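You operate a simulated robot arm through the tools that you are given. There is no shell and no other tool. Be economical: measure what you need, move in short steps, check, and stop when the job is done.

You run a simulated two-armed robot. Do the job below in one go: nothing can be reset, and whatever is moved stays where it is left.

JOB
Pick up the tie carton with one hand, pass it to the other hand and put it on the top of the converter. Set down upright: tie carton.
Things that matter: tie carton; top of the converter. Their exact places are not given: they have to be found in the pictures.

Only the result counts: the job must be done as asked and must still hold three seconds after the hand-in. Knocking over, shifting, dropping, spilling or breaking anything else fails it.

ROBOT AND FRAMES
Two 7-joint arms with two-finger parallel grippers on one trunk, on a base that drives. Base frame: it is fixed to the floor where the robot stands at the start and does not move with it; the origin is under the middle of the robot, x ahead of it, y to its left, z up. Lengths are in mm, angles in degrees, forces in N, time in s.
The left shoulder is at the start at [60, 189, 1128], the right one opposite. With the tool pointing down near the work surface each hand reaches from about 100 to 640 mm from the robot's upright axis, wherever it stands, measured 20 degrees to its own side. Places, roughly: top of the converter [0, -1000, 800]. Payload 3.43 kg a hand.
Tool frame (each hand has its own): the origin (TCP) lies between the finger pads and is the grasp point; the fingertips stand 30 mm ahead of it; z points along the fingers, y is the line along which they close. Largest opening 94 mm; finger width 28, thickness 10; the body of the gripper, 50 by 96 mm, starts 55 mm behind the TCP.
Orientation is that of the tool frame in the base frame, as a unit quaternion [w, x, y, z]. With the fingers straight down and closing along the base's y, the tool's x points along the base's -x, its y along +y and its z along -z.

CONTROLS
- The arms move only by the tool nudge_tool. It takes "left_increments", "right_increments" or both (then of equal length, played together; a hand with none holds still); each is a list of rows, each a list of 6 numbers: the shift along the tool's x, y, z in mm, then the turn, a rotation vector about the tool's x, y, z in degrees. In form: [[tx, ty, tz, ax, ay, az], ...]. A call has 1 to 10 rows; each row shifts and turns the commanded pose from where the row before left it, along the tool's axes as they then stand. "left_fingers" and "right_fingers" are, for a hand that has rows, the closure, from 0 (fully open) to 1 (shut), set as the call begins (left out, the last holds). Each row takes 0.2 s and may step no farther than 50 mm and 8.6 degrees from the row before; otherwise, or with a gripper value out of range, the whole call is refused. A pose out of reach is approached as far as the arm can. The call stops where the force on the tool passes 40 N (or 10 N more than at its start, if that is more) or the arm is blocked; 0.2 s more then pass. Each finger travels about 153 mm/s and halts on what it meets, pressing with about 20 N; the grip force reading is that of the motor and also rises with nothing between the fingers. The clock runs only during rows and for 0.2 s after the last one: add rows that do not move to give the fingers time. It gives the time, the measured TCP pose, the force on the tool (base axes), the opening and the grip force at its end, in the units of the frame above (readings bear some noise), with the torque about the TCP (base axes, N m) and any sound that the robot's microphone picked up, and new pictures: "views" is both (left out), scene, wrist or none (wrist: the cameras of the hands that moved).
- Cameras (640 x 400 px; columns grow to the right, rows downward): "scene" is now at [11.4, 5.6, 1671.8]; the picture's right is [-0.16, -0.99, 0.00], its down [-0.86, 0.14, -0.49] and it looks along [0.49, -0.08, -0.87] (base axes); focal length 265 px, centre (320, 200). "left" rides on the left gripper at [76, -14, -103] in its tool frame; the picture's right is [0.18, 0.98, 0.00], its down [-0.75, 0.14, -0.64] and it looks along [-0.63, 0.12, 0.77] (tool axes); focal length 243 px, centre (320, 200). "right" rides on the right gripper at [76, 14, -102] in its tool frame; the picture's right is [-0.18, 0.98, 0.00], its down [-0.75, -0.14, -0.64] and it looks along [-0.63, -0.12, 0.77] (tool axes); focal length 243 px, centre (320, 200).
- slide_trunk(by): slides the trunk up (or, below 0, down) by that many mm; the arms and the scene camera ride with it, the base frame stays. It gives what a move gives, with no picture.
- steer(legs): drives the robot by 1 to 6 legs, each [ahead, left, turn to the left] in mm, mm and degrees, along the robot's own axes; the way and the turn of a leg run together, so that a leg with both is an arc; at most 1500 mm and 180 degrees a leg. The arms and the cameras ride along, it lands a little off, and it stops where it bumps. It gives what a move gives, and a new picture of the scene camera.
- turn_head(pan, tilt): turns the head with the scene camera to pan (to the left, within 86 degrees either way) and tilt (down, from -29 to 69), counted from straight ahead of the robot. It gives what a move gives, and a new picture of the scene camera.
- point_at(camera, pixels): for up to 12 pixels [column, row] of the newest picture of that camera ("zoom" is the newest enlarged one), the place [x, y, z] in the base frame of the surface seen there, good to about 2 mm, but the place of the scene camera against the robot may be out by one fixed shift of up to 25 mm in any direction. No time passes.
- close_up(camera, box): a new picture of the part [left, top, right, bottom] of that camera's present view, enlarged. No time passes.
- sign_off(): hands the job in; it is judged then, once.

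Go step by step. Measure first, check grasps and placings, and put right what went wrong. The budget is 80 turns and 260 pictures, counting those below and the enlarged ones. Unless the task says otherwise, let go and move clear before handing in, and close with one line.

The tools are called after "Emit:" as a command line: name --argument value ..., lists and objects as JSON in quotes. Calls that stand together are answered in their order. nudge_tool: Moves the arms, as the interface text tells. Its arguments: {"type":"object","properties":{"left_increments":{"type":"array","items":{"type":"array","items":{"type":"number"}}},"left_fingers":{"type":"number"},"right_increments":{"type":"array","items":{"type":"array","items":{"type":"number"}}},"right_fingers":{"type":"number"},"views":{"type":"string","enum":["both","scene","wrist","none"]}},"required":[]} The other tools are called the same way: slide_trunk (by) slides the trunk up or down; steer (legs) drives the base; turn_head (pan, tilt) turns the head that bears the scene camera; point_at (camera, pixels) gives the place of the surface under pixels of a picture; close_up (camera, box) takes an enlarged picture of a part of a camera's view; sign_off () hands the job in.

At the start:

```text
time_s: 0.0
left_tcp_pos: [519.4, 167.9, 988.4]
left_orientation: [0.0, 0.0, 1.0, 0.0]
left_wrist_force: [0.6, 0.5, 0.4]
left_ft_torque: [0.01, 0.0, 0.01]
left_opening: 93.9
left_grasp_force: 0.2
right_tcp_pos: [349.4, -218.9, 1063.5]
right_orientation: [0.0, 0.0, 1.0, 0.0]
right_wrist_force: [1.0, 0.1, 0.4]
right_ft_torque: [0.03, 0.03, -0.01]
right_opening: 94.0
right_grasp_force: 0.0
trunk travel left (down, up): [-800.0, 190.0]
robot x, y, heading: [-4.3, -0.6, 0.3]
head pan, tilt: [-9.4, 60.5]
```

scene: 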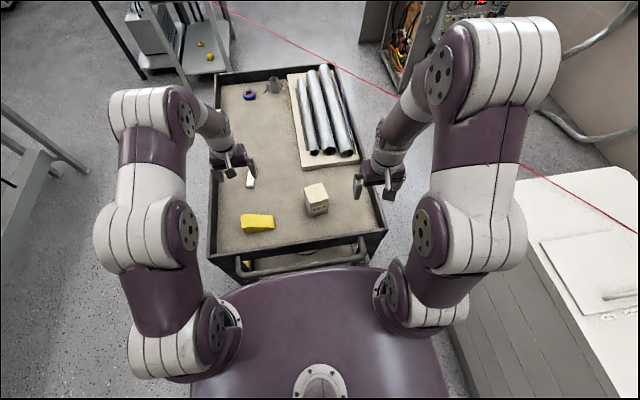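
right: 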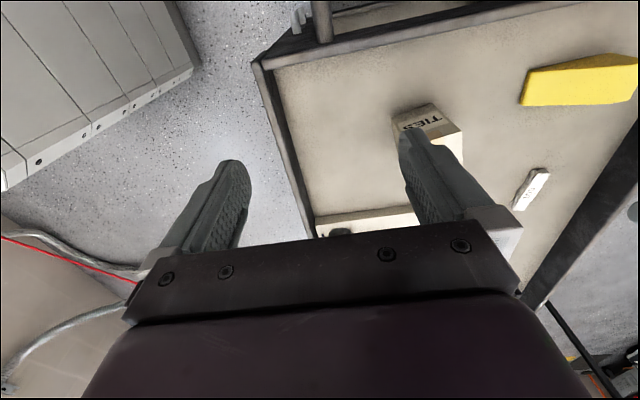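
left: 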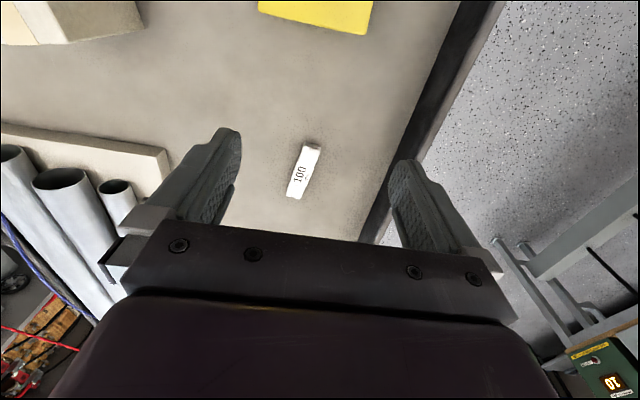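

The tie carton shows at scene (316,198) with "TIES" text, and the converter is probably the white cabinet at the right (600,270). I'll measure both.

Emit:
close_up --camera "scene" --box '[270, 160, 370, 240]'

Emit:
point_at --camera "scene" --pixels '[[315, 192], [318, 208], [340, 215], [290, 200], [560, 200], [620, 200], [600, 270], [620, 340], [500, 300], [545, 245], [600, 312], [260, 220]]'

Emit:
point_at --camera "right" --pixels '[[420, 115], [395, 116], [433, 104], [460, 130], [450, 145], [360, 130]]'

Emit:
turn_head --pan -80 --tilt 45

```text
5.00 times, centred on (320, 200) of scene
```

zoom: 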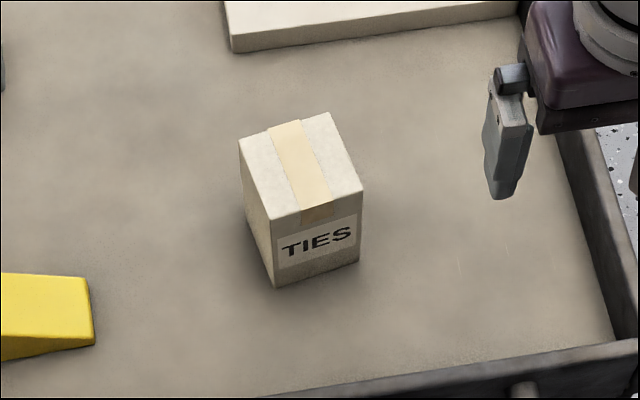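

```text
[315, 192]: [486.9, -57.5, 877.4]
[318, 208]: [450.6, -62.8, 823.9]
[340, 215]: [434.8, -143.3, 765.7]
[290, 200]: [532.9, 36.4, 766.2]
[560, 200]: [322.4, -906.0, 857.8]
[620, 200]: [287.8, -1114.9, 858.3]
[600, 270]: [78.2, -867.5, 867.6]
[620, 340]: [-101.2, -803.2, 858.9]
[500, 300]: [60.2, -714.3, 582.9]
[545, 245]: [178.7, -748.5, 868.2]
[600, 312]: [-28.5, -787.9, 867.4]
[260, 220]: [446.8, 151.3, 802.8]
```

```text
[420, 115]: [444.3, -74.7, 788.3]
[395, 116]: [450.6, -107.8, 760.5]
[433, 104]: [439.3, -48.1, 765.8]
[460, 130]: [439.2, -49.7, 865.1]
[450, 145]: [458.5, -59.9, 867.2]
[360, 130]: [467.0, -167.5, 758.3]
```

```text
time_s: 1.4
left_tcp_pos: [520.7, 167.4, 989.0]
left_orientation: [0.0, 0.001, 1.0, 0.0]
left_wrist_force: [0.8, 0.2, 0.5]
left_ft_torque: [0.01, 0.0, 0.01]
left_opening: 94.1
left_grasp_force: 0.2
right_tcp_pos: [349.4, -218.5, 1064.1]
right_orientation: [0.001, 0.0, 1.0, 0.0]
right_wrist_force: [-0.4, 0.6, -0.2]
right_ft_torque: [-0.01, 0.0, -0.02]
right_opening: 94.1
right_grasp_force: 0.0
trunk travel left (down, up): [-800.0, 190.0]
robot x, y, heading: [-2.1, -1.4, 0.1]
head pan, tilt: [-80.0, 45.0]
```

scene: 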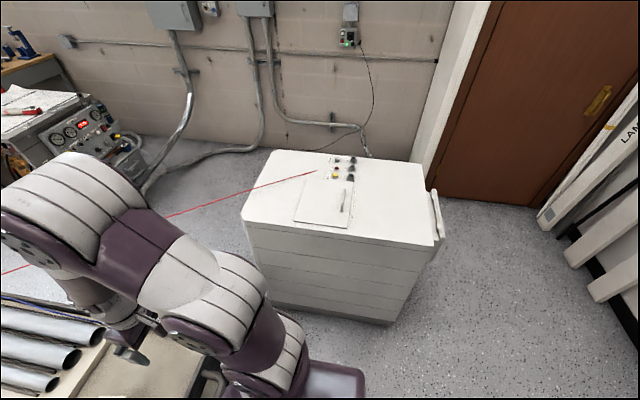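

The converter is the white cabinet at scene (335,200), with knobs at (340,165), a panel at (325,203) and a red line ending near (315,172). I'll zoom in and measure the top.

Emit:
close_up --camera "scene" --box '[220, 130, 460, 280]'

Emit:
point_at --camera "scene" --pixels '[[246, 218], [434, 240], [271, 154], [420, 166], [295, 215], [347, 228], [305, 180], [350, 185], [390, 200], [270, 190], [335, 170], [316, 172]]'

```text
2.67 times, centred on (340, 205) of scene
```

zoom: 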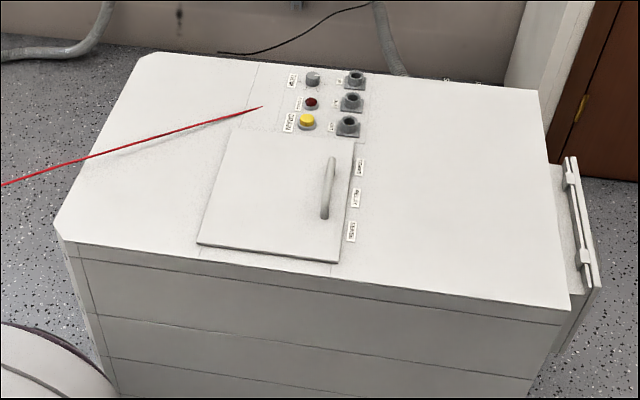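

```text
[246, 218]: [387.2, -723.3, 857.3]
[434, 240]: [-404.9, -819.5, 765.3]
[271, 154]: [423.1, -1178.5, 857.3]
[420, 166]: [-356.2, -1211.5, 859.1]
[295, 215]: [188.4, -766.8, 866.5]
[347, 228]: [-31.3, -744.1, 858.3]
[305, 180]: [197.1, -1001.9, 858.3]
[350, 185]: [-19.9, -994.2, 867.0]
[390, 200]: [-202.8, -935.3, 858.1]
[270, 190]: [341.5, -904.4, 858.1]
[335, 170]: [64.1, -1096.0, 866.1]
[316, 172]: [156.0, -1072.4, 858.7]
```

The converter's flat top is at about z 850, with a clear area around x −330…−60, y −1150…−780. Next I'll turn the head back and move the right hand over to look at the carton with its own camera.

Emit:
nudge_tool --right_increments '[[3, 44, 16, 0, 0, 0], [3, 44, 16, 0, 0, 0], [3, 44, 16, 0, 0, 0], [2, 43, 16, 0, 0, 0]]' --views "wrist"

Emit:
turn_head --pan -5 --tilt 55

```text
time_s: 2.4
left_tcp_pos: [519.6, 168.9, 988.0]
left_orientation: [0.0, 0.0, 1.0, -0.001]
left_wrist_force: [-0.2, 0.6, 0.2]
left_ft_torque: [0.0, -0.02, -0.01]
left_opening: 93.9
left_grasp_force: 0.0
right_tcp_pos: [339.6, -45.4, 998.5]
right_orientation: [0.0, 0.0, 1.0, -0.001]
right_wrist_force: [0.2, 0.1, -0.2]
right_ft_torque: [0.0, 0.01, 0.0]
right_opening: 94.2
right_grasp_force: 0.0
trunk travel left (down, up): [-800.0, 190.0]
robot x, y, heading: [-0.8, -0.3, -0.1]
head pan, tilt: [-80.0, 45.0]
```

right: 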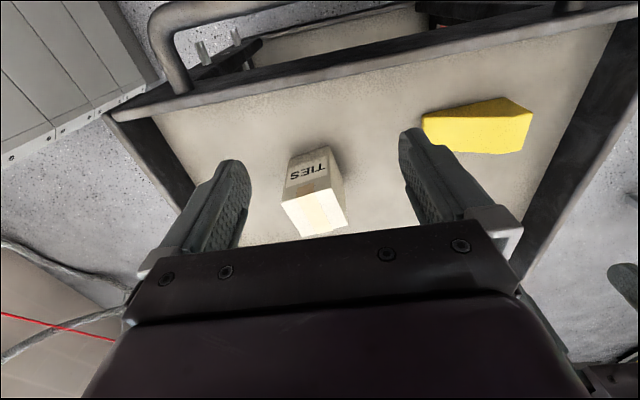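

```text
time_s: 3.9
left_tcp_pos: [520.1, 166.8, 988.4]
left_orientation: [-0.001, -0.001, 1.0, 0.0]
left_wrist_force: [-0.4, 0.3, 0.2]
left_ft_torque: [-0.03, 0.03, -0.02]
left_opening: 93.7
left_grasp_force: 0.1
right_tcp_pos: [339.7, -45.2, 998.7]
right_orientation: [0.001, 0.001, 1.0, -0.001]
right_wrist_force: [1.6, -0.1, -0.6]
right_ft_torque: [0.0, 0.0, -0.02]
right_opening: 94.0
right_grasp_force: 0.0
trunk travel left (down, up): [-800.0, 190.0]
robot x, y, heading: [0.7, -0.1, 0.1]
head pan, tilt: [-5.0, 55.0]
```

scene: 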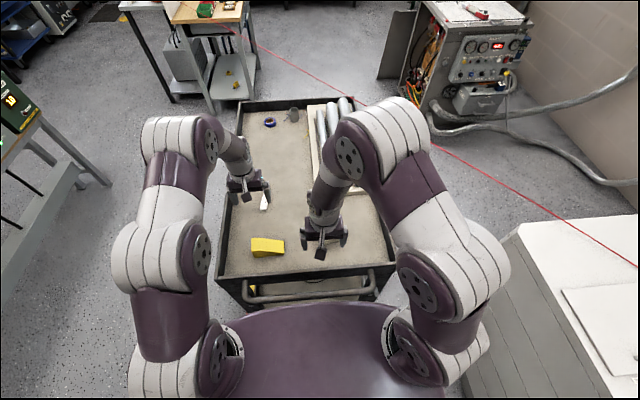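

Carton is at right-cam (315,190). I'll zoom in and pick its top corners.

Emit:
close_up --camera "right" --box '[260, 130, 380, 250]'

Emit:
point_at --camera "scene" --pixels '[[280, 58], [400, 119], [500, 184], [573, 228], [620, 257], [300, 340], [320, 305], [300, 294], [240, 284], [365, 280], [315, 292]]'

```text
3.33 times, centred on (320, 190) of right
```

zoom: 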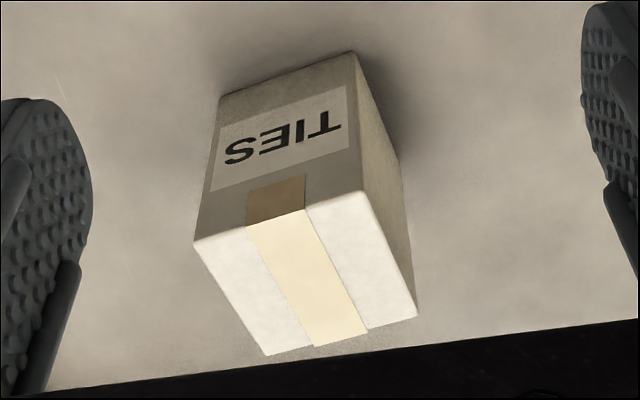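

```text
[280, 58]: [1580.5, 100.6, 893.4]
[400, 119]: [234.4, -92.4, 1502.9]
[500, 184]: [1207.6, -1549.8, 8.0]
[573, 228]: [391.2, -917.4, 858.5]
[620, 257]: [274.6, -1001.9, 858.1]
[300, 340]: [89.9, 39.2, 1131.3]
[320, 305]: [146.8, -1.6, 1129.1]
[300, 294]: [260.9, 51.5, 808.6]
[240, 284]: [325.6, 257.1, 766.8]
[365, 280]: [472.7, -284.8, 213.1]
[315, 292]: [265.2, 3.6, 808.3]
```

Now the carton's corners.

Emit:
point_at --camera "zoom" --pixels '[[200, 244], [358, 196], [412, 316], [267, 351], [222, 101], [353, 56], [397, 157], [300, 275], [275, 160], [385, 170]]'

```text
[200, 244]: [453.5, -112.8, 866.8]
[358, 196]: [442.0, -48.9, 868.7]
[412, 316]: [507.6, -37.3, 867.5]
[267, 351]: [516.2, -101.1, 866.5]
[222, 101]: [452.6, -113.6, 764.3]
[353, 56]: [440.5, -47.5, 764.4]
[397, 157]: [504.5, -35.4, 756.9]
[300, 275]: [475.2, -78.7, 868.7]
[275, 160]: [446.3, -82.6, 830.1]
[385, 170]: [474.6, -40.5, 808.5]
```

Carton is about 65×65×110 mm, centre (480,−75), yaw about +10°. I plan to pick with the right hand near the top, leaning it slightly forward, which leaves the lower half for the left hand coming in at 45°. First the right hand goes above the carton and takes that orientation.

Emit:
nudge_tool --right_increments '[[-37, -7, 0, 0, 0, 0], [-37, -7, 0, 0, 0, 0], [-37, -7, 0, 0, 0, 0], [-37, -7, 0, 0, 0, 0], [0, 0, 0, 0, 0, -5], [0, 0, 0, 0, 0, -5], [0, 0, 0, 0, 7.5, 0], [0, 0, 0, 0, 7.5, 0], [0, 0, 0, 0, 0, 0]]' --right_fingers 0

```text
time_s: 5.9
left_tcp_pos: [518.0, 166.3, 988.6]
left_orientation: [0.0, 0.0, 1.0, 0.0]
left_wrist_force: [0.6, 0.0, -0.4]
left_ft_torque: [0.02, -0.01, -0.02]
left_opening: 93.8
left_grasp_force: 0.0
right_tcp_pos: [483.4, -74.0, 997.7]
right_orientation: [-0.115, -0.086, 0.99, -0.01]
right_wrist_force: [0.1, 0.2, 0.4]
right_ft_torque: [-0.02, 0.01, 0.02]
right_opening: 93.9
right_grasp_force: 0.0
right hand out of reach, approached as far as the arm can: row 8
trunk travel left (down, up): [-800.0, 190.0]
robot x, y, heading: [0.4, 2.6, 0.0]
head pan, tilt: [-5.0, 55.0]
```

scene: 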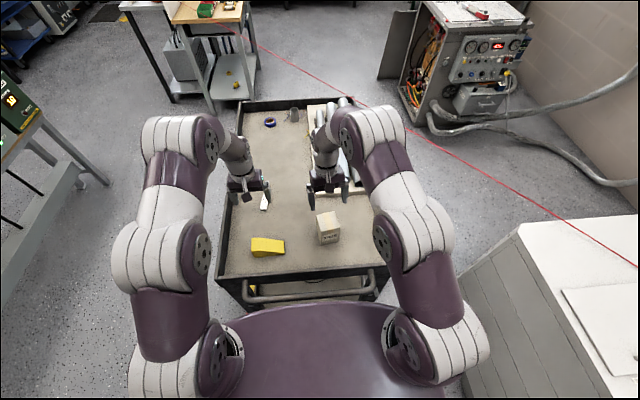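
right: 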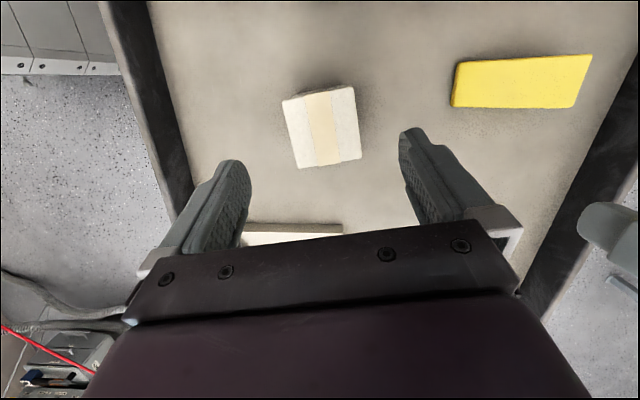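

Lean stopped at about 13° because of reach. I'll back it off to 10° and read the pose before descending.

Emit:
nudge_tool --right_increments '[[0, 0, 0, 0, -5, 0], [0, 0, 0, 0, 0, 0]]' --views "none"

```text
time_s: 6.5
left_tcp_pos: [518.7, 167.5, 987.6]
left_orientation: [0.0, 0.0, 1.0, 0.0]
left_wrist_force: [0.3, -0.1, -0.3]
left_ft_torque: [-0.01, 0.03, 0.01]
left_opening: 93.9
left_grasp_force: 0.0
right_tcp_pos: [483.6, -73.1, 999.1]
right_orientation: [-0.087, -0.087, 0.992, -0.008]
right_wrist_force: [-0.4, 0.2, -0.1]
right_ft_torque: [0.04, 0.02, 0.0]
right_opening: 94.1
right_grasp_force: 0.1
trunk travel left (down, up): [-800.0, 190.0]
robot x, y, heading: [0.9, -1.7, 0.1]
head pan, tilt: [-5.0, 55.0]
```

Lean is 10° and the pose is good. I'll descend straight down to just above the carton and check the finger straddle.

Emit:
nudge_tool --right_increments '[[-5.8, 0, 28.8, 0, 0, 0], [-5.8, 0, 28.8, 0, 0, 0], [-5.8, 0, 28.8, 0, 0, 0], [0, 0, 0, 0, 0, 0]]'

```text
time_s: 7.5
left_tcp_pos: [520.0, 167.0, 987.9]
left_orientation: [0.001, 0.0, 1.0, 0.0]
left_wrist_force: [-0.3, -0.8, -0.7]
left_ft_torque: [0.03, 0.01, 0.0]
left_opening: 93.7
left_grasp_force: 0.0
right_tcp_pos: [485.8, -72.3, 908.1]
right_orientation: [-0.087, -0.087, 0.992, -0.008]
right_wrist_force: [-0.1, -0.4, 0.4]
right_ft_torque: [0.0, 0.01, -0.02]
right_opening: 94.1
right_grasp_force: 0.1
trunk travel left (down, up): [-800.0, 190.0]
robot x, y, heading: [0.5, -6.9, 0.0]
head pan, tilt: [-5.0, 55.0]
```

scene: 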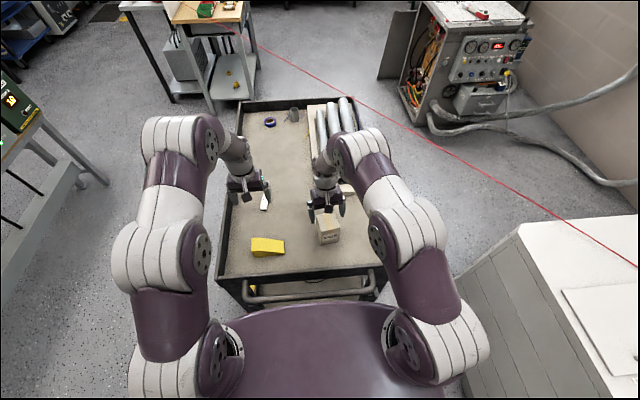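
right: 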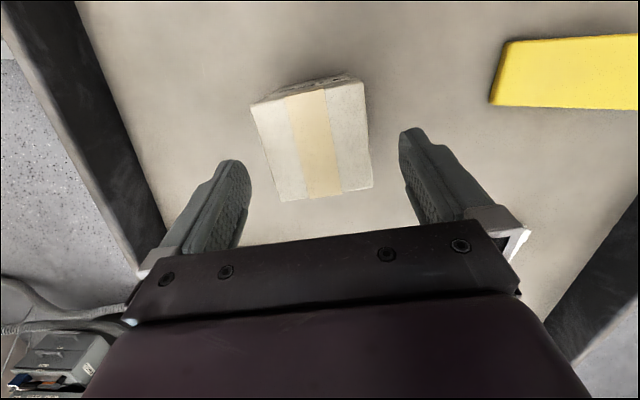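

Carton sits between the fingers; checking its corners in this newer view.

Emit:
point_at --camera "right" --pixels '[[252, 107], [283, 198], [361, 83], [371, 186], [310, 150]]'

```text
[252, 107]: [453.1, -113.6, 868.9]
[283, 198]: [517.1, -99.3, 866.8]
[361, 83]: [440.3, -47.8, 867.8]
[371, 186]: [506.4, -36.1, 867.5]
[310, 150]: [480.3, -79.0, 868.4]
```

Alignment is within 1 mm, so I'll descend 56 mm and close.

Emit:
nudge_tool --right_increments '[[-4.9, 0, 27.6, 0, 0, 0], [-4.9, 0, 27.6, 0, 0, 0], [0, 0, 0, 0, 0, 0]]' --views "none"

Emit:
nudge_tool --right_increments '[[0, 0, 0, 0, 0, 0], [0, 0, 0, 0, 0, 0], [0, 0, 0, 0, 0, 0]]' --right_fingers 1

```text
time_s: 8.3
left_tcp_pos: [519.3, 167.4, 988.8]
left_orientation: [0.0, 0.0, 1.0, -0.001]
left_wrist_force: [0.5, 0.0, 0.2]
left_ft_torque: [0.03, -0.03, 0.0]
left_opening: 94.0
left_grasp_force: 0.0
right_tcp_pos: [486.1, -72.5, 852.0]
right_orientation: [-0.087, -0.087, 0.992, -0.008]
right_wrist_force: [0.2, 0.7, -0.9]
right_ft_torque: [-0.01, -0.01, 0.05]
right_opening: 93.7
right_grasp_force: 0.0
trunk travel left (down, up): [-800.0, 190.0]
robot x, y, heading: [-1.5, -0.3, -0.0]
head pan, tilt: [-5.0, 55.0]
```

```text
time_s: 9.1
left_tcp_pos: [519.3, 167.5, 988.4]
left_orientation: [-0.001, -0.001, 1.0, 0.0]
left_wrist_force: [-0.2, -0.9, 0.2]
left_ft_torque: [-0.02, 0.0, 0.03]
left_opening: 94.2
left_grasp_force: 0.1
right_tcp_pos: [484.8, -71.9, 853.4]
right_orientation: [-0.088, -0.086, 0.992, -0.007]
right_wrist_force: [0.5, -0.7, 0.5]
right_ft_torque: [0.05, -0.03, -0.02]
right_opening: 74.2
right_grasp_force: 19.9
trunk travel left (down, up): [-800.0, 190.0]
robot x, y, heading: [0.5, -1.2, 0.2]
head pan, tilt: [-5.0, 55.0]
```

scene: 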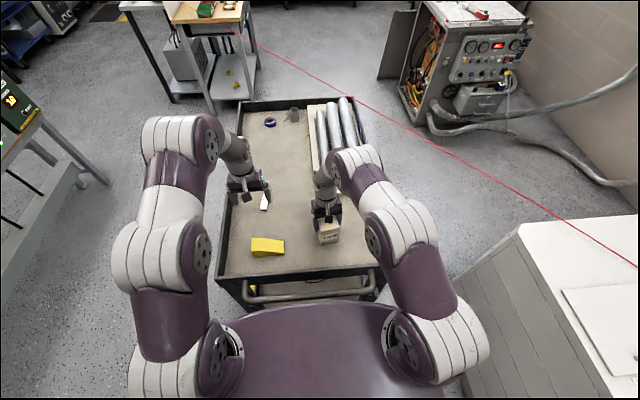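
right: 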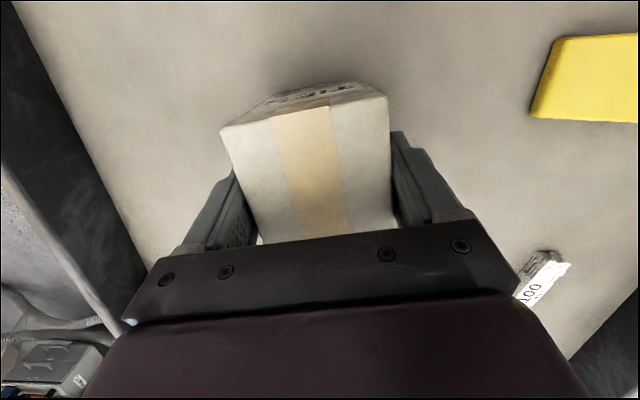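

Grip force is 20 N at 74 mm, slightly wider than the roughly 65 mm I expected. I'll wait, then lift a little and check that it holds.

Emit:
nudge_tool --right_increments '[[0, 0, 0, 0, 0, 0], [0, 0, 0, 0, 0, 0], [1.7, 0, -9.8, 0, 0, 0], [1.7, 0, -9.8, 0, 0, 0], [0, 0, 0, 0, 0, 0]]' --views "wrist"

Emit:
close_up --camera "scene" --box '[280, 170, 380, 250]'

```text
time_s: 10.3
left_tcp_pos: [519.3, 166.4, 989.2]
left_orientation: [0.0, 0.0, 1.0, -0.001]
left_wrist_force: [-0.3, -0.6, 0.4]
left_ft_torque: [0.0, -0.04, -0.01]
left_opening: 94.2
left_grasp_force: 0.0
right_tcp_pos: [485.0, -73.0, 872.8]
right_orientation: [-0.087, -0.086, 0.992, -0.008]
right_wrist_force: [0.2, 0.4, -0.5]
right_ft_torque: [-0.02, 0.01, 0.0]
right_opening: 74.1
right_grasp_force: 20.0
trunk travel left (down, up): [-800.0, 190.0]
robot x, y, heading: [-1.3, 1.9, 0.0]
head pan, tilt: [-5.0, 55.0]
```

right: 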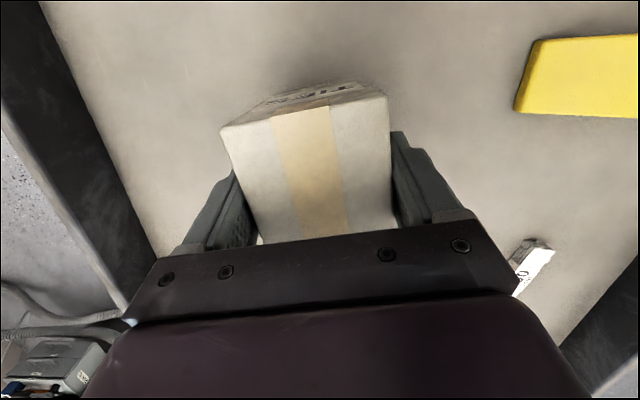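

```text
5.00 times, centred on (330, 210) of scene
```

zoom: 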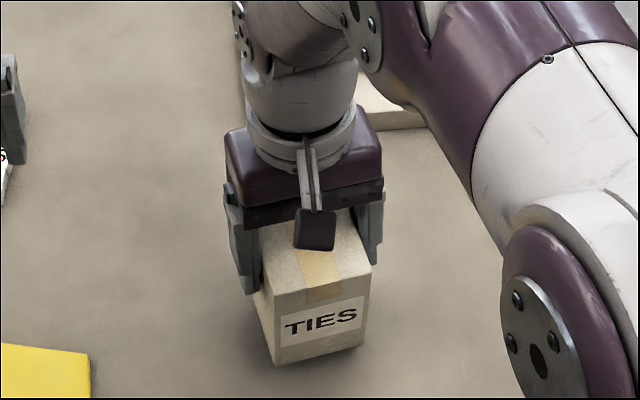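

The carton is held and lifted, with the TIES face toward the robot. I'll raise it, turn it square to the base axes and bring it nearer.

Emit:
nudge_tool --right_increments '[[6.5, 0, -37, 0, 0, 0], [6.5, 0, -37, 0, 0, 0], [6.5, 0, -37, 0, 0, 0], [6.5, 0, -37, 0, 0, 0], [0, 0, 0, -0.87, 0, 4.92], [0, 0, 0, -0.87, 0, 4.92], [22, 21, 4, 0, 0, 0], [22, 21, 4, 0, 0, 0], [0, 0, 0, 0, 0, 0]]' --views "both"

```text
time_s: 12.3
left_tcp_pos: [519.7, 167.1, 987.3]
left_orientation: [0.0, 0.0, 1.0, -0.001]
left_wrist_force: [-0.4, 0.3, 0.2]
left_ft_torque: [-0.01, 0.01, -0.02]
left_opening: 93.8
left_grasp_force: 0.0
right_tcp_pos: [440.6, -30.4, 1022.8]
right_orientation: [-0.086, 0.0, 0.996, 0.0]
right_wrist_force: [0.2, 0.7, -1.0]
right_ft_torque: [0.03, 0.0, 0.03]
right_opening: 74.2
right_grasp_force: 20.0
trunk travel left (down, up): [-800.0, 190.0]
robot x, y, heading: [1.7, -1.6, 0.1]
head pan, tilt: [-5.0, 55.0]
```

scene: 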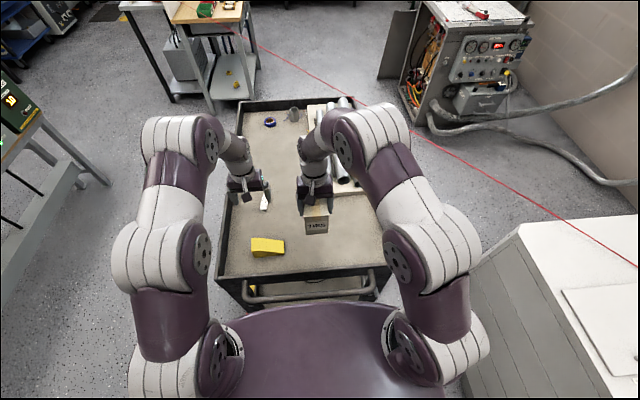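
right: 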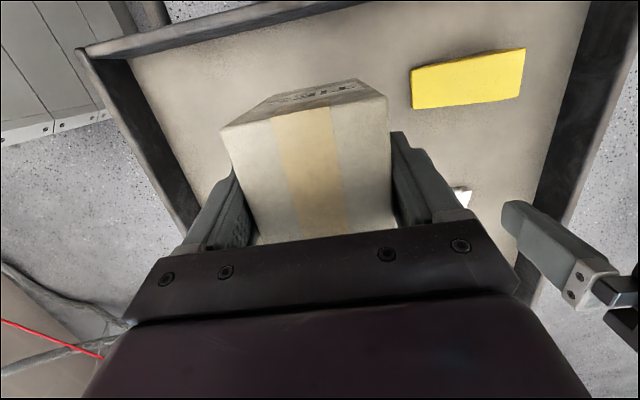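

Carton is upright in the right hand at (435,−30), bottom at about z 928. I'll move the right hand a bit forward and bring the left hand back, tilting it to 45° while it stays on its own side.

Emit:
nudge_tool --left_increments '[[39, -4, -16.5, 0, 0, 0], [39, -4, -16.5, 0, 0, 0], [39, -4, -16.5, 0, 0, 0], [38, -4, -16.5, 0, 0, 0], [0, 0, 0, 0, -7.5, 0], [0, 0, 0, 0, -7.5, 0], [0, 0, 0, 0, -7.5, 0], [0, 0, 0, 0, -7.5, 0], [0, 0, 0, 0, -7.5, 0], [0, 0, 0, 0, -7.5, 0]]' --left_fingers 0 --right_increments '[[-14.8, 0, -2.6, 0, 0, 0], [-14.8, 0, -2.6, 0, 0, 0], [0, 0, 0, 0, 0, 0], [0, 0, 0, 0, 0, 0], [0, 0, 0, 0, 0, 0], [0, 0, 0, 0, 0, 0], [0, 0, 0, 0, 0, 0], [0, 0, 0, 0, 0, 0], [0, 0, 0, 0, 0, 0], [0, 0, 0, 0, 0, 0]]'

```text
time_s: 14.5
left_tcp_pos: [355.1, 131.5, 1050.0]
left_orientation: [0.212, 0.009, 0.976, -0.049]
left_wrist_force: [0.3, -0.7, 0.7]
left_ft_torque: [-0.01, -0.02, -0.01]
left_opening: 94.1
left_grasp_force: 0.1
left hand out of reach, approached as far as the arm can: row 8, 9, 10
right_tcp_pos: [471.6, -30.3, 1023.7]
right_orientation: [-0.086, 0.001, 0.996, 0.001]
right_wrist_force: [0.1, 0.2, -1.3]
right_ft_torque: [-0.04, -0.01, 0.0]
right_opening: 74.3
right_grasp_force: 19.6
trunk travel left (down, up): [-800.0, 190.0]
robot x, y, heading: [3.3, -1.1, 0.1]
head pan, tilt: [-5.0, 55.0]
```

scene: 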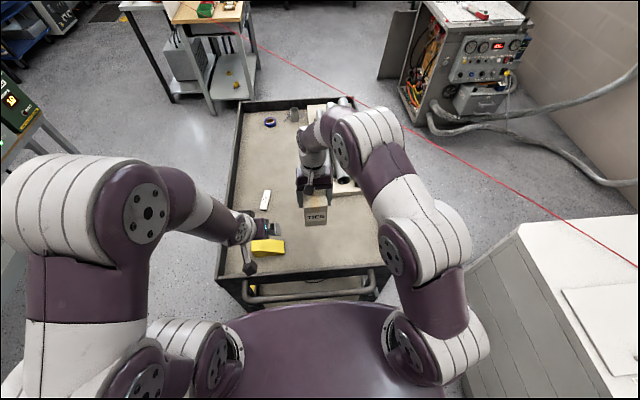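
right: 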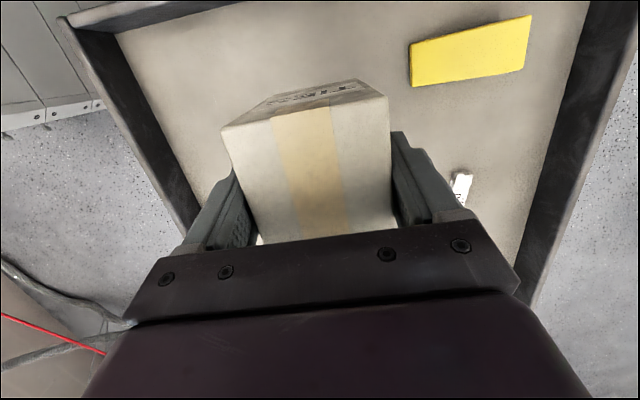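
left: 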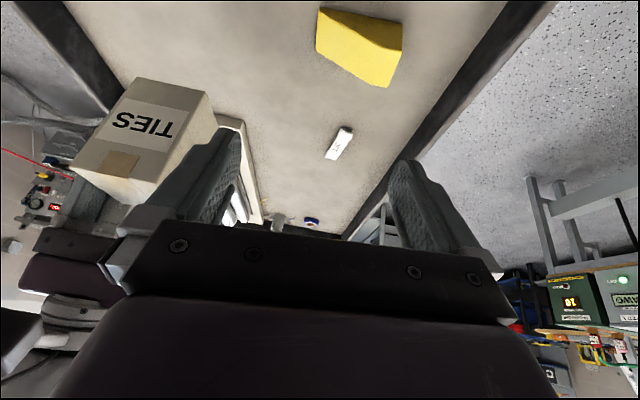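

The left hand only reached about 25° of tilt while folded close to the body. I'll try the tilt again further forward, still on its own side.

Emit:
nudge_tool --left_increments '[[-26, 2, 23, 0, 0, 0], [-26, 2, 23, 0, 0, 0], [-26, 2, 23, 0, 0, 0], [-20, 2, 16, 0, 0, 0], [0, 0, 0, 0, -7, 0], [0, 0, 0, 0, -7, 0], [0, 0, 0, 0, -6, 0], [0, 0, 0, 0, 0, 0]]' --views "scene"

```text
time_s: 16.3
left_tcp_pos: [483.4, 147.3, 1024.5]
left_orientation: [0.413, -0.002, 0.91, -0.021]
left_wrist_force: [-0.6, -0.2, 0.7]
left_ft_torque: [-0.07, 0.03, 0.01]
left_opening: 93.8
left_grasp_force: 0.1
right_tcp_pos: [470.3, -30.8, 1023.7]
right_orientation: [-0.087, 0.0, 0.996, 0.0]
right_wrist_force: [0.0, -0.5, -1.6]
right_ft_torque: [-0.02, -0.03, 0.0]
right_opening: 74.1
right_grasp_force: 20.0
trunk travel left (down, up): [-800.0, 190.0]
robot x, y, heading: [-1.8, 1.3, -0.3]
head pan, tilt: [-5.0, 55.0]
```

scene: 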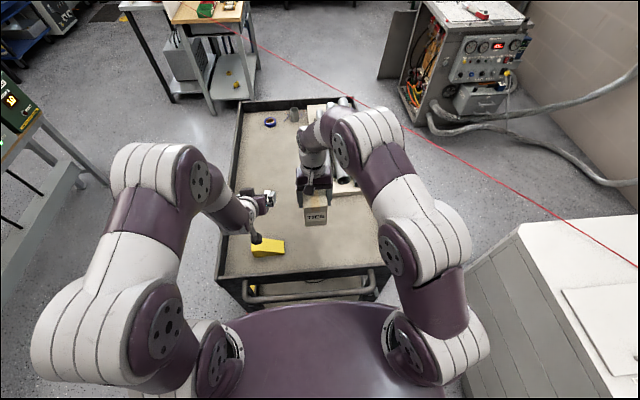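

Tilt is now about 49° at (483,147), so the pose works when the hand is further from the shoulder. I'll square the left hand and step back to the pre-grasp line, still beside the carton.

Emit:
nudge_tool --left_increments '[[0, 0, 0, -2.1, 3.8, 1.2], [16.4, -15.7, -29, 0, 0, 0], [16.4, -15.7, -29, 0, 0, 0], [16.4, -15.7, -29, 0, 0, 0], [0, 0, 0, 0, 0, 0]]' --views "wrist"

```text
time_s: 17.5
left_tcp_pos: [389.8, 99.1, 1049.5]
left_orientation: [0.383, 0.002, 0.924, -0.001]
left_wrist_force: [0.0, -0.7, -0.3]
left_ft_torque: [0.0, 0.01, 0.01]
left_opening: 94.1
left_grasp_force: 0.0
right_tcp_pos: [471.1, -29.7, 1022.3]
right_orientation: [-0.087, -0.001, 0.996, 0.0]
right_wrist_force: [0.8, -0.4, -0.6]
right_ft_torque: [0.0, 0.02, -0.02]
right_opening: 74.1
right_grasp_force: 19.7
trunk travel left (down, up): [-800.0, 190.0]
robot x, y, heading: [1.8, -1.9, 0.1]
head pan, tilt: [-5.0, 55.0]
```

left: 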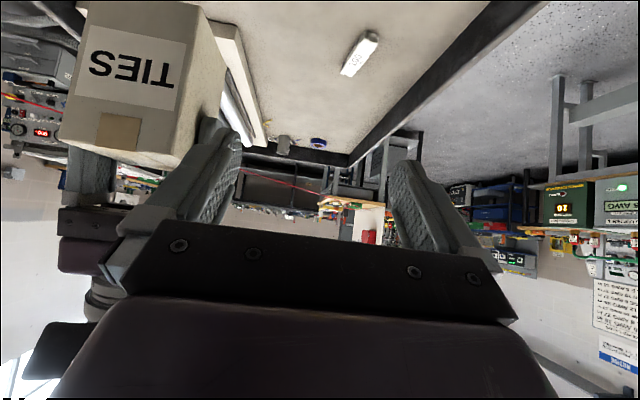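

Left hand is square at 45°. I'll measure the carton with the left camera.

Emit:
point_at --camera "left" --pixels '[[198, 12], [178, 157], [66, 138], [94, 6], [130, 80], [212, 100], [222, 70], [100, 165], [38, 350]]'

```text
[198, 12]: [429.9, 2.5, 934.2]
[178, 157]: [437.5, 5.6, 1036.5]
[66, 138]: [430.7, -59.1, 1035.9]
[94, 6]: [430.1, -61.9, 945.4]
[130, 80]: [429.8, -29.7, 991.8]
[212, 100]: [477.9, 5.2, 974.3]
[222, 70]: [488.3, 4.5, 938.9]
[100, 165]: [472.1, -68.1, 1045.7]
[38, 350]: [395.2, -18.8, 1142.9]
```

The carton's near face is at x=430, y −62…+4, z 928…1037, and it is upright. I'll slide the left hand across to the pre-grasp, in line with it.

Emit:
nudge_tool --left_increments '[[7.7, -42.7, -3.2, 0, 0, 0], [7.7, -42.7, -3.2, 0, 0, 0], [7.7, -42.7, -3.2, 0, 0, 0], [0, 0, 0, 0, 0, 0]]' --views "both"

```text
time_s: 18.5
left_tcp_pos: [364.9, -27.2, 1041.5]
left_orientation: [0.383, 0.002, 0.924, -0.002]
left_wrist_force: [0.2, 0.5, 0.2]
left_ft_torque: [-0.01, -0.01, -0.04]
left_opening: 94.4
left_grasp_force: 0.0
right_tcp_pos: [470.7, -29.1, 1023.4]
right_orientation: [-0.087, 0.0, 0.996, 0.0]
right_wrist_force: [0.4, -0.3, -1.2]
right_ft_torque: [-0.01, 0.0, -0.02]
right_opening: 74.0
right_grasp_force: 19.5
trunk travel left (down, up): [-800.0, 190.0]
robot x, y, heading: [3.0, 0.4, 0.0]
head pan, tilt: [-5.0, 55.0]
```

scene: 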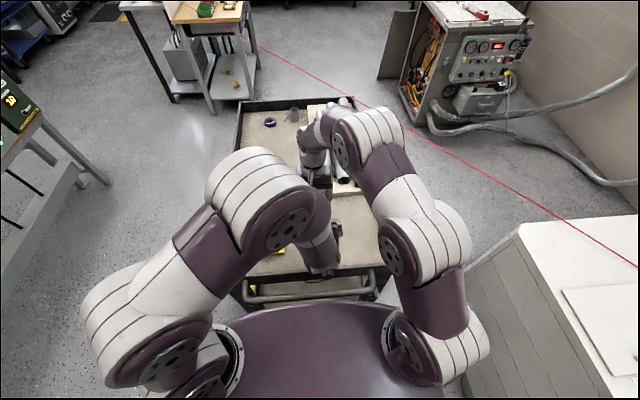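
left: 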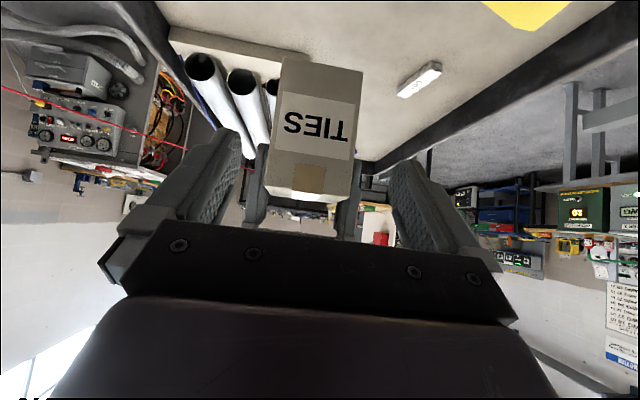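

Fingers straddle the carton. I'll advance 107 mm along the tool axis, with the force stop as guard.

Emit:
nudge_tool --left_increments '[[0, -0.5, 27, 0, 0, 0], [0, -0.5, 27, 0, 0, 0], [0, -0.5, 27, 0, 0, 0], [0, 0, 26, 0, 0, 0], [0, 0, 0, 0, 0, 0]]' --views "both"

```text
time_s: 19.7
left_tcp_pos: [440.1, -28.7, 964.0]
left_orientation: [0.383, 0.001, 0.924, 0.0]
left_wrist_force: [-1.3, 0.7, 1.1]
left_ft_torque: [-0.02, -0.11, 0.05]
left_opening: 94.1
left_grasp_force: 0.1
right_tcp_pos: [471.1, -31.2, 1024.0]
right_orientation: [-0.087, 0.0, 0.996, 0.0]
right_wrist_force: [1.6, -0.3, -3.1]
right_ft_torque: [0.0, -0.06, 0.02]
right_opening: 74.2
right_grasp_force: 20.9
trunk travel left (down, up): [-800.0, 190.0]
robot x, y, heading: [2.5, -0.9, -0.1]
head pan, tilt: [-5.0, 55.0]
```

scene: 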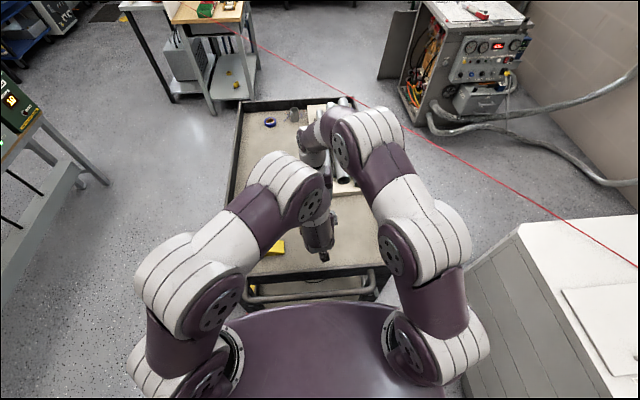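
left: 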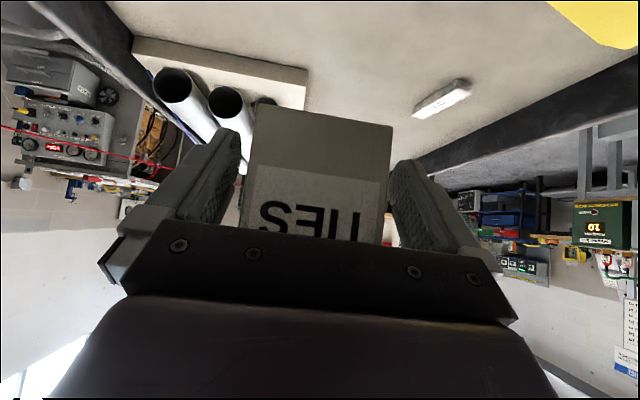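

In place, with only 1–2 N reading. Closing the left fingers.

Emit:
nudge_tool --left_increments '[[0, 0, -2, 0, 0, 0], [0, 0, 0, 0, 0, 0], [0, 0, 0, 0, 0, 0], [0, 0, 0, 0, 0, 0]]' --left_fingers 1 --views "wrist"

```text
time_s: 20.7
left_tcp_pos: [438.7, -29.9, 965.6]
left_orientation: [0.382, 0.002, 0.924, -0.001]
left_wrist_force: [5.1, -8.7, -12.7]
left_ft_torque: [0.33, 0.3, -0.12]
left_opening: 74.0
left_grasp_force: 19.9
right_tcp_pos: [470.7, -29.8, 1024.4]
right_orientation: [-0.087, 0.0, 0.996, 0.0]
right_wrist_force: [-5.0, 9.8, 13.8]
right_ft_torque: [0.18, 0.36, -0.21]
right_opening: 73.9
right_grasp_force: 20.0
trunk travel left (down, up): [-800.0, 190.0]
robot x, y, heading: [-2.8, 1.0, -0.0]
head pan, tilt: [-5.0, 55.0]
```

left: 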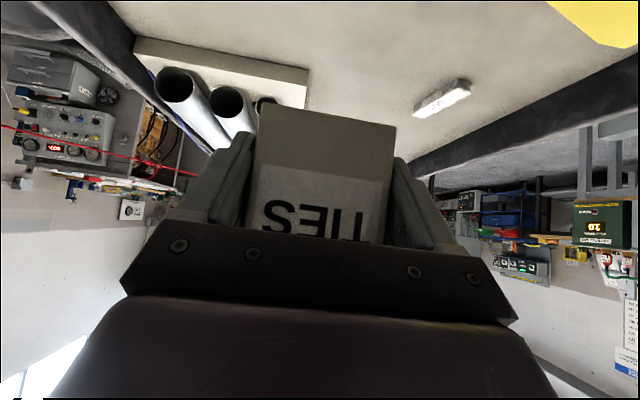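

Both hands hold the carton at 20 N each. Now the right hand opens and holds still.

Emit:
nudge_tool --right_increments '[[0, 0, 0, 0, 0, 0], [0, 0, 0, 0, 0, 0], [0, 0, 0, 0, 0, 0]]' --right_fingers 0 --views "wrist"

```text
time_s: 21.5
left_tcp_pos: [439.3, -28.7, 966.8]
left_orientation: [0.383, 0.002, 0.924, -0.001]
left_wrist_force: [0.7, -0.1, 0.3]
left_ft_torque: [0.0, 0.0, 0.0]
left_opening: 74.1
left_grasp_force: 19.9
right_tcp_pos: [471.0, -30.6, 1022.9]
right_orientation: [-0.087, 0.0, 0.996, 0.0]
right_wrist_force: [0.4, 0.6, 0.2]
right_ft_torque: [0.01, -0.03, 0.0]
right_opening: 93.8
right_grasp_force: 0.0
trunk travel left (down, up): [-800.0, 190.0]
robot x, y, heading: [-0.4, 0.2, 0.1]
head pan, tilt: [-5.0, 55.0]
```

right: 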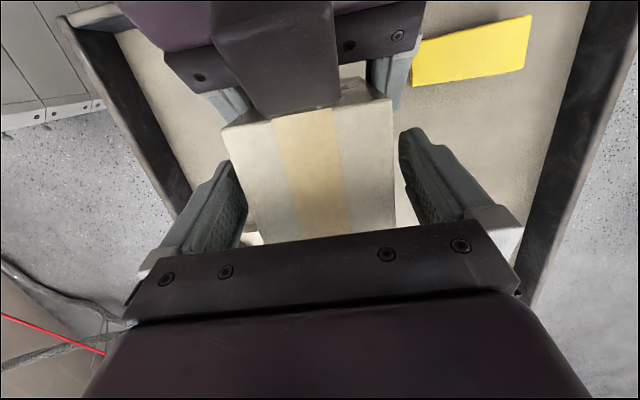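

Released cleanly; the left hand alone holds the carton. The right hand retreats up, then to its right.

Emit:
nudge_tool --right_increments '[[0, 0, -40, 0, 0, 0], [0, 0, -40, 0, 0, 0], [0, -45, 0, 0, 0, 0], [0, -45, 0, 0, 0, 0], [0, -45, 0, 0, 0, 0], [0, -45, 0, 0, 0, 0], [0, 0, 0, 0, 0, 0]]' --views "both"

```text
time_s: 23.1
left_tcp_pos: [438.9, -29.9, 966.1]
left_orientation: [0.383, 0.002, 0.924, -0.002]
left_wrist_force: [-1.1, -0.4, -0.7]
left_ft_torque: [-0.02, 0.02, -0.02]
left_opening: 74.1
left_grasp_force: 19.7
right_tcp_pos: [455.7, -221.6, 1075.0]
right_orientation: [-0.087, 0.0, 0.996, 0.0]
right_wrist_force: [0.4, 0.3, -0.5]
right_ft_torque: [-0.03, -0.01, -0.04]
right_opening: 94.1
right_grasp_force: 0.0
right hand out of reach, approached as far as the arm can: row 1, 2
trunk travel left (down, up): [-800.0, 190.0]
robot x, y, heading: [-2.1, 1.3, -0.1]
head pan, tilt: [-5.0, 55.0]
```

scene: 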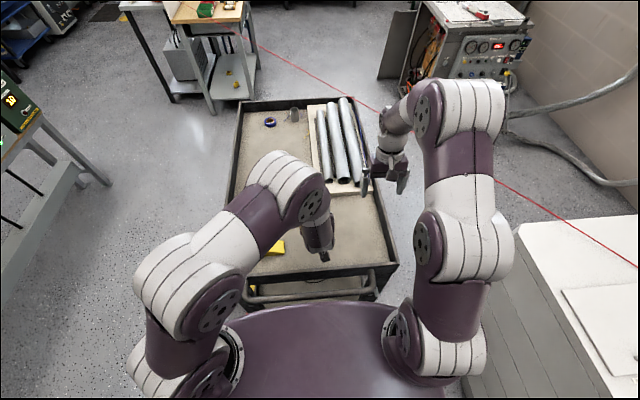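
right: 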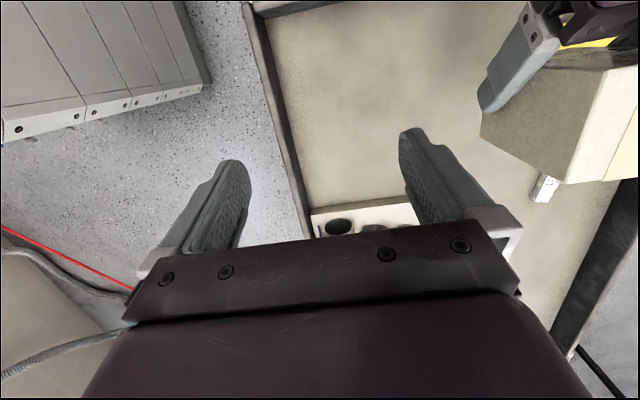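

The right hand is clear and the carton still sits in the left hand. I'll tuck the right hand back and look right-rearward before driving.

Emit:
nudge_tool --right_increments '[[39, 0, 7, 0, -3, 0], [39, 0, 5, 0, -3, 0], [39, 0, 2, 0, -4, 0], [0, 0, 0, 0, 0, 0]]' --views "none"

Emit:
turn_head --pan -86 --tilt 50

Emit:
close_up --camera "left" --box '[200, 60, 440, 250]'

```text
time_s: 24.1
left_tcp_pos: [439.9, -30.0, 965.7]
left_orientation: [0.382, 0.002, 0.924, 0.0]
left_wrist_force: [0.4, 0.4, 0.3]
left_ft_torque: [0.0, 0.02, 0.0]
left_opening: 74.1
left_grasp_force: 19.9
right_tcp_pos: [336.6, -221.6, 1076.4]
right_orientation: [0.0, 0.0, 1.0, 0.0]
right_wrist_force: [-0.3, -0.6, 0.1]
right_ft_torque: [0.02, -0.01, -0.01]
right_opening: 94.1
right_grasp_force: 0.0
trunk travel left (down, up): [-800.0, 190.0]
robot x, y, heading: [-0.4, 2.6, -0.0]
head pan, tilt: [-5.0, 55.0]
```

```text
time_s: 25.6
left_tcp_pos: [440.3, -28.6, 966.3]
left_orientation: [0.382, 0.003, 0.924, -0.001]
left_wrist_force: [-0.4, 0.1, 0.6]
left_ft_torque: [0.01, 0.07, 0.02]
left_opening: 74.2
left_grasp_force: 19.8
right_tcp_pos: [336.7, -221.6, 1076.3]
right_orientation: [0.001, 0.001, 1.0, 0.001]
right_wrist_force: [0.4, 0.2, 0.6]
right_ft_torque: [0.0, 0.03, -0.01]
right_opening: 94.0
right_grasp_force: 0.0
trunk travel left (down, up): [-800.0, 190.0]
robot x, y, heading: [0.6, -0.5, -0.0]
head pan, tilt: [-85.9, 50.0]
```

scene: 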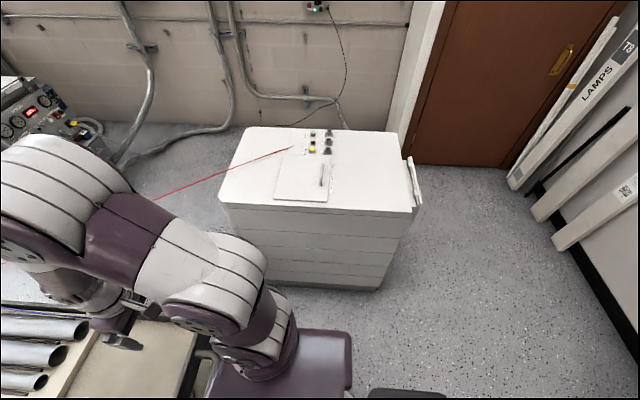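

```text
2.11 times, centred on (320, 155) of left
```

zoom: 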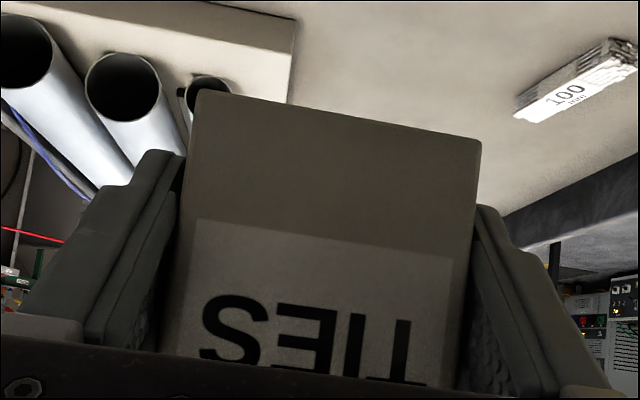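

Floor behind looks clear to about the boards on the right (560,240). I'll measure the base edge (405,393) and the surroundings.

Emit:
point_at --camera "scene" --pixels '[[405, 393], [375, 394], [440, 395], [500, 390], [630, 350], [545, 210], [330, 350], [290, 390], [330, 270], [413, 205], [420, 205]]'

Emit:
point_at --camera "zoom" --pixels '[[205, 95], [475, 140], [330, 150], [200, 350], [450, 350]]'

```text
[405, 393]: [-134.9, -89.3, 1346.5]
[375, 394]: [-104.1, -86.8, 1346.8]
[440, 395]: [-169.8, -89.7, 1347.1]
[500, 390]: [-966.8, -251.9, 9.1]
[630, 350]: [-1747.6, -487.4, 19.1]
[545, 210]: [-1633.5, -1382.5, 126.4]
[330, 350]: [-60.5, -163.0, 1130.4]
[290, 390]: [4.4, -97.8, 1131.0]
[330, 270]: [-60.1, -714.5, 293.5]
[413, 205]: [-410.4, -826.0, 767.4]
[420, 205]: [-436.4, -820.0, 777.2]
```

```text
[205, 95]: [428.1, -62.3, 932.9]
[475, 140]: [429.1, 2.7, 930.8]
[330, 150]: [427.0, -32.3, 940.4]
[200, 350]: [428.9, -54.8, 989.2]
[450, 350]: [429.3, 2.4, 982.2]
```

Carton is upright in the left hand (near face x≈429, bottom ≈929). Now I back off from the cart and turn right.

Emit:
steer --legs '[[-150, 0, 0], [0, 0, -90]]'

Emit:
turn_head --pan 0 --tilt 50

```text
time_s: 30.9
left_tcp_pos: [-186.5, -437.9, 966.0]
left_orientation: [0.269, 0.659, 0.647, -0.273]
left_wrist_force: [-0.7, 0.1, -1.0]
left_ft_torque: [0.05, 0.01, 0.02]
left_opening: 74.0
left_grasp_force: 20.4
right_tcp_pos: [-377.7, -333.5, 1077.6]
right_orientation: [0.001, 0.711, 0.703, -0.001]
right_wrist_force: [-0.1, 0.3, 0.4]
right_ft_torque: [0.01, 0.02, -0.02]
right_opening: 93.9
right_grasp_force: 0.0
trunk travel left (down, up): [-800.0, 190.0]
robot x, y, heading: [-151.3, -3.6, -90.7]
head pan, tilt: [-85.9, 50.0]
```

scene: 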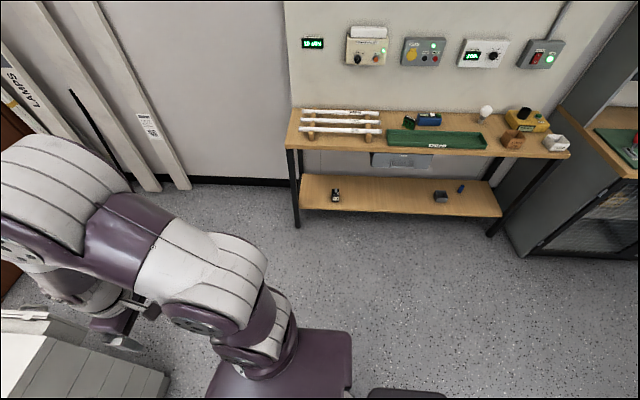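

```text
time_s: 32.5
left_tcp_pos: [-185.5, -439.3, 965.3]
left_orientation: [0.269, 0.659, 0.648, -0.273]
left_wrist_force: [0.0, 0.5, -0.7]
left_ft_torque: [0.05, 0.0, 0.03]
left_opening: 73.9
left_grasp_force: 19.3
right_tcp_pos: [-376.7, -333.7, 1077.8]
right_orientation: [0.0, 0.711, 0.703, -0.001]
right_wrist_force: [0.0, -1.3, -0.6]
right_ft_torque: [-0.04, -0.01, 0.02]
right_opening: 94.1
right_grasp_force: 0.0
trunk travel left (down, up): [-800.0, 190.0]
robot x, y, heading: [-148.5, -2.5, -90.8]
head pan, tilt: [0.0, 50.0]
```

scene: 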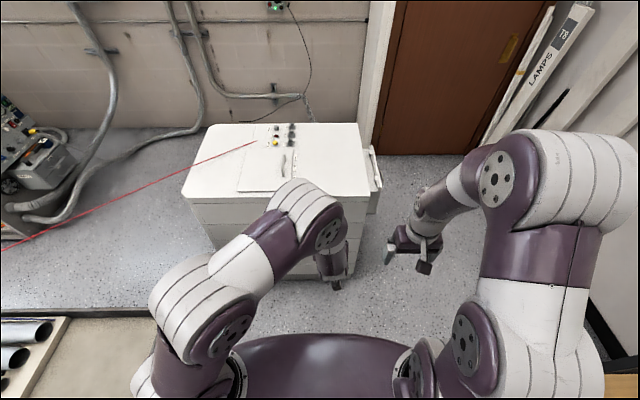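

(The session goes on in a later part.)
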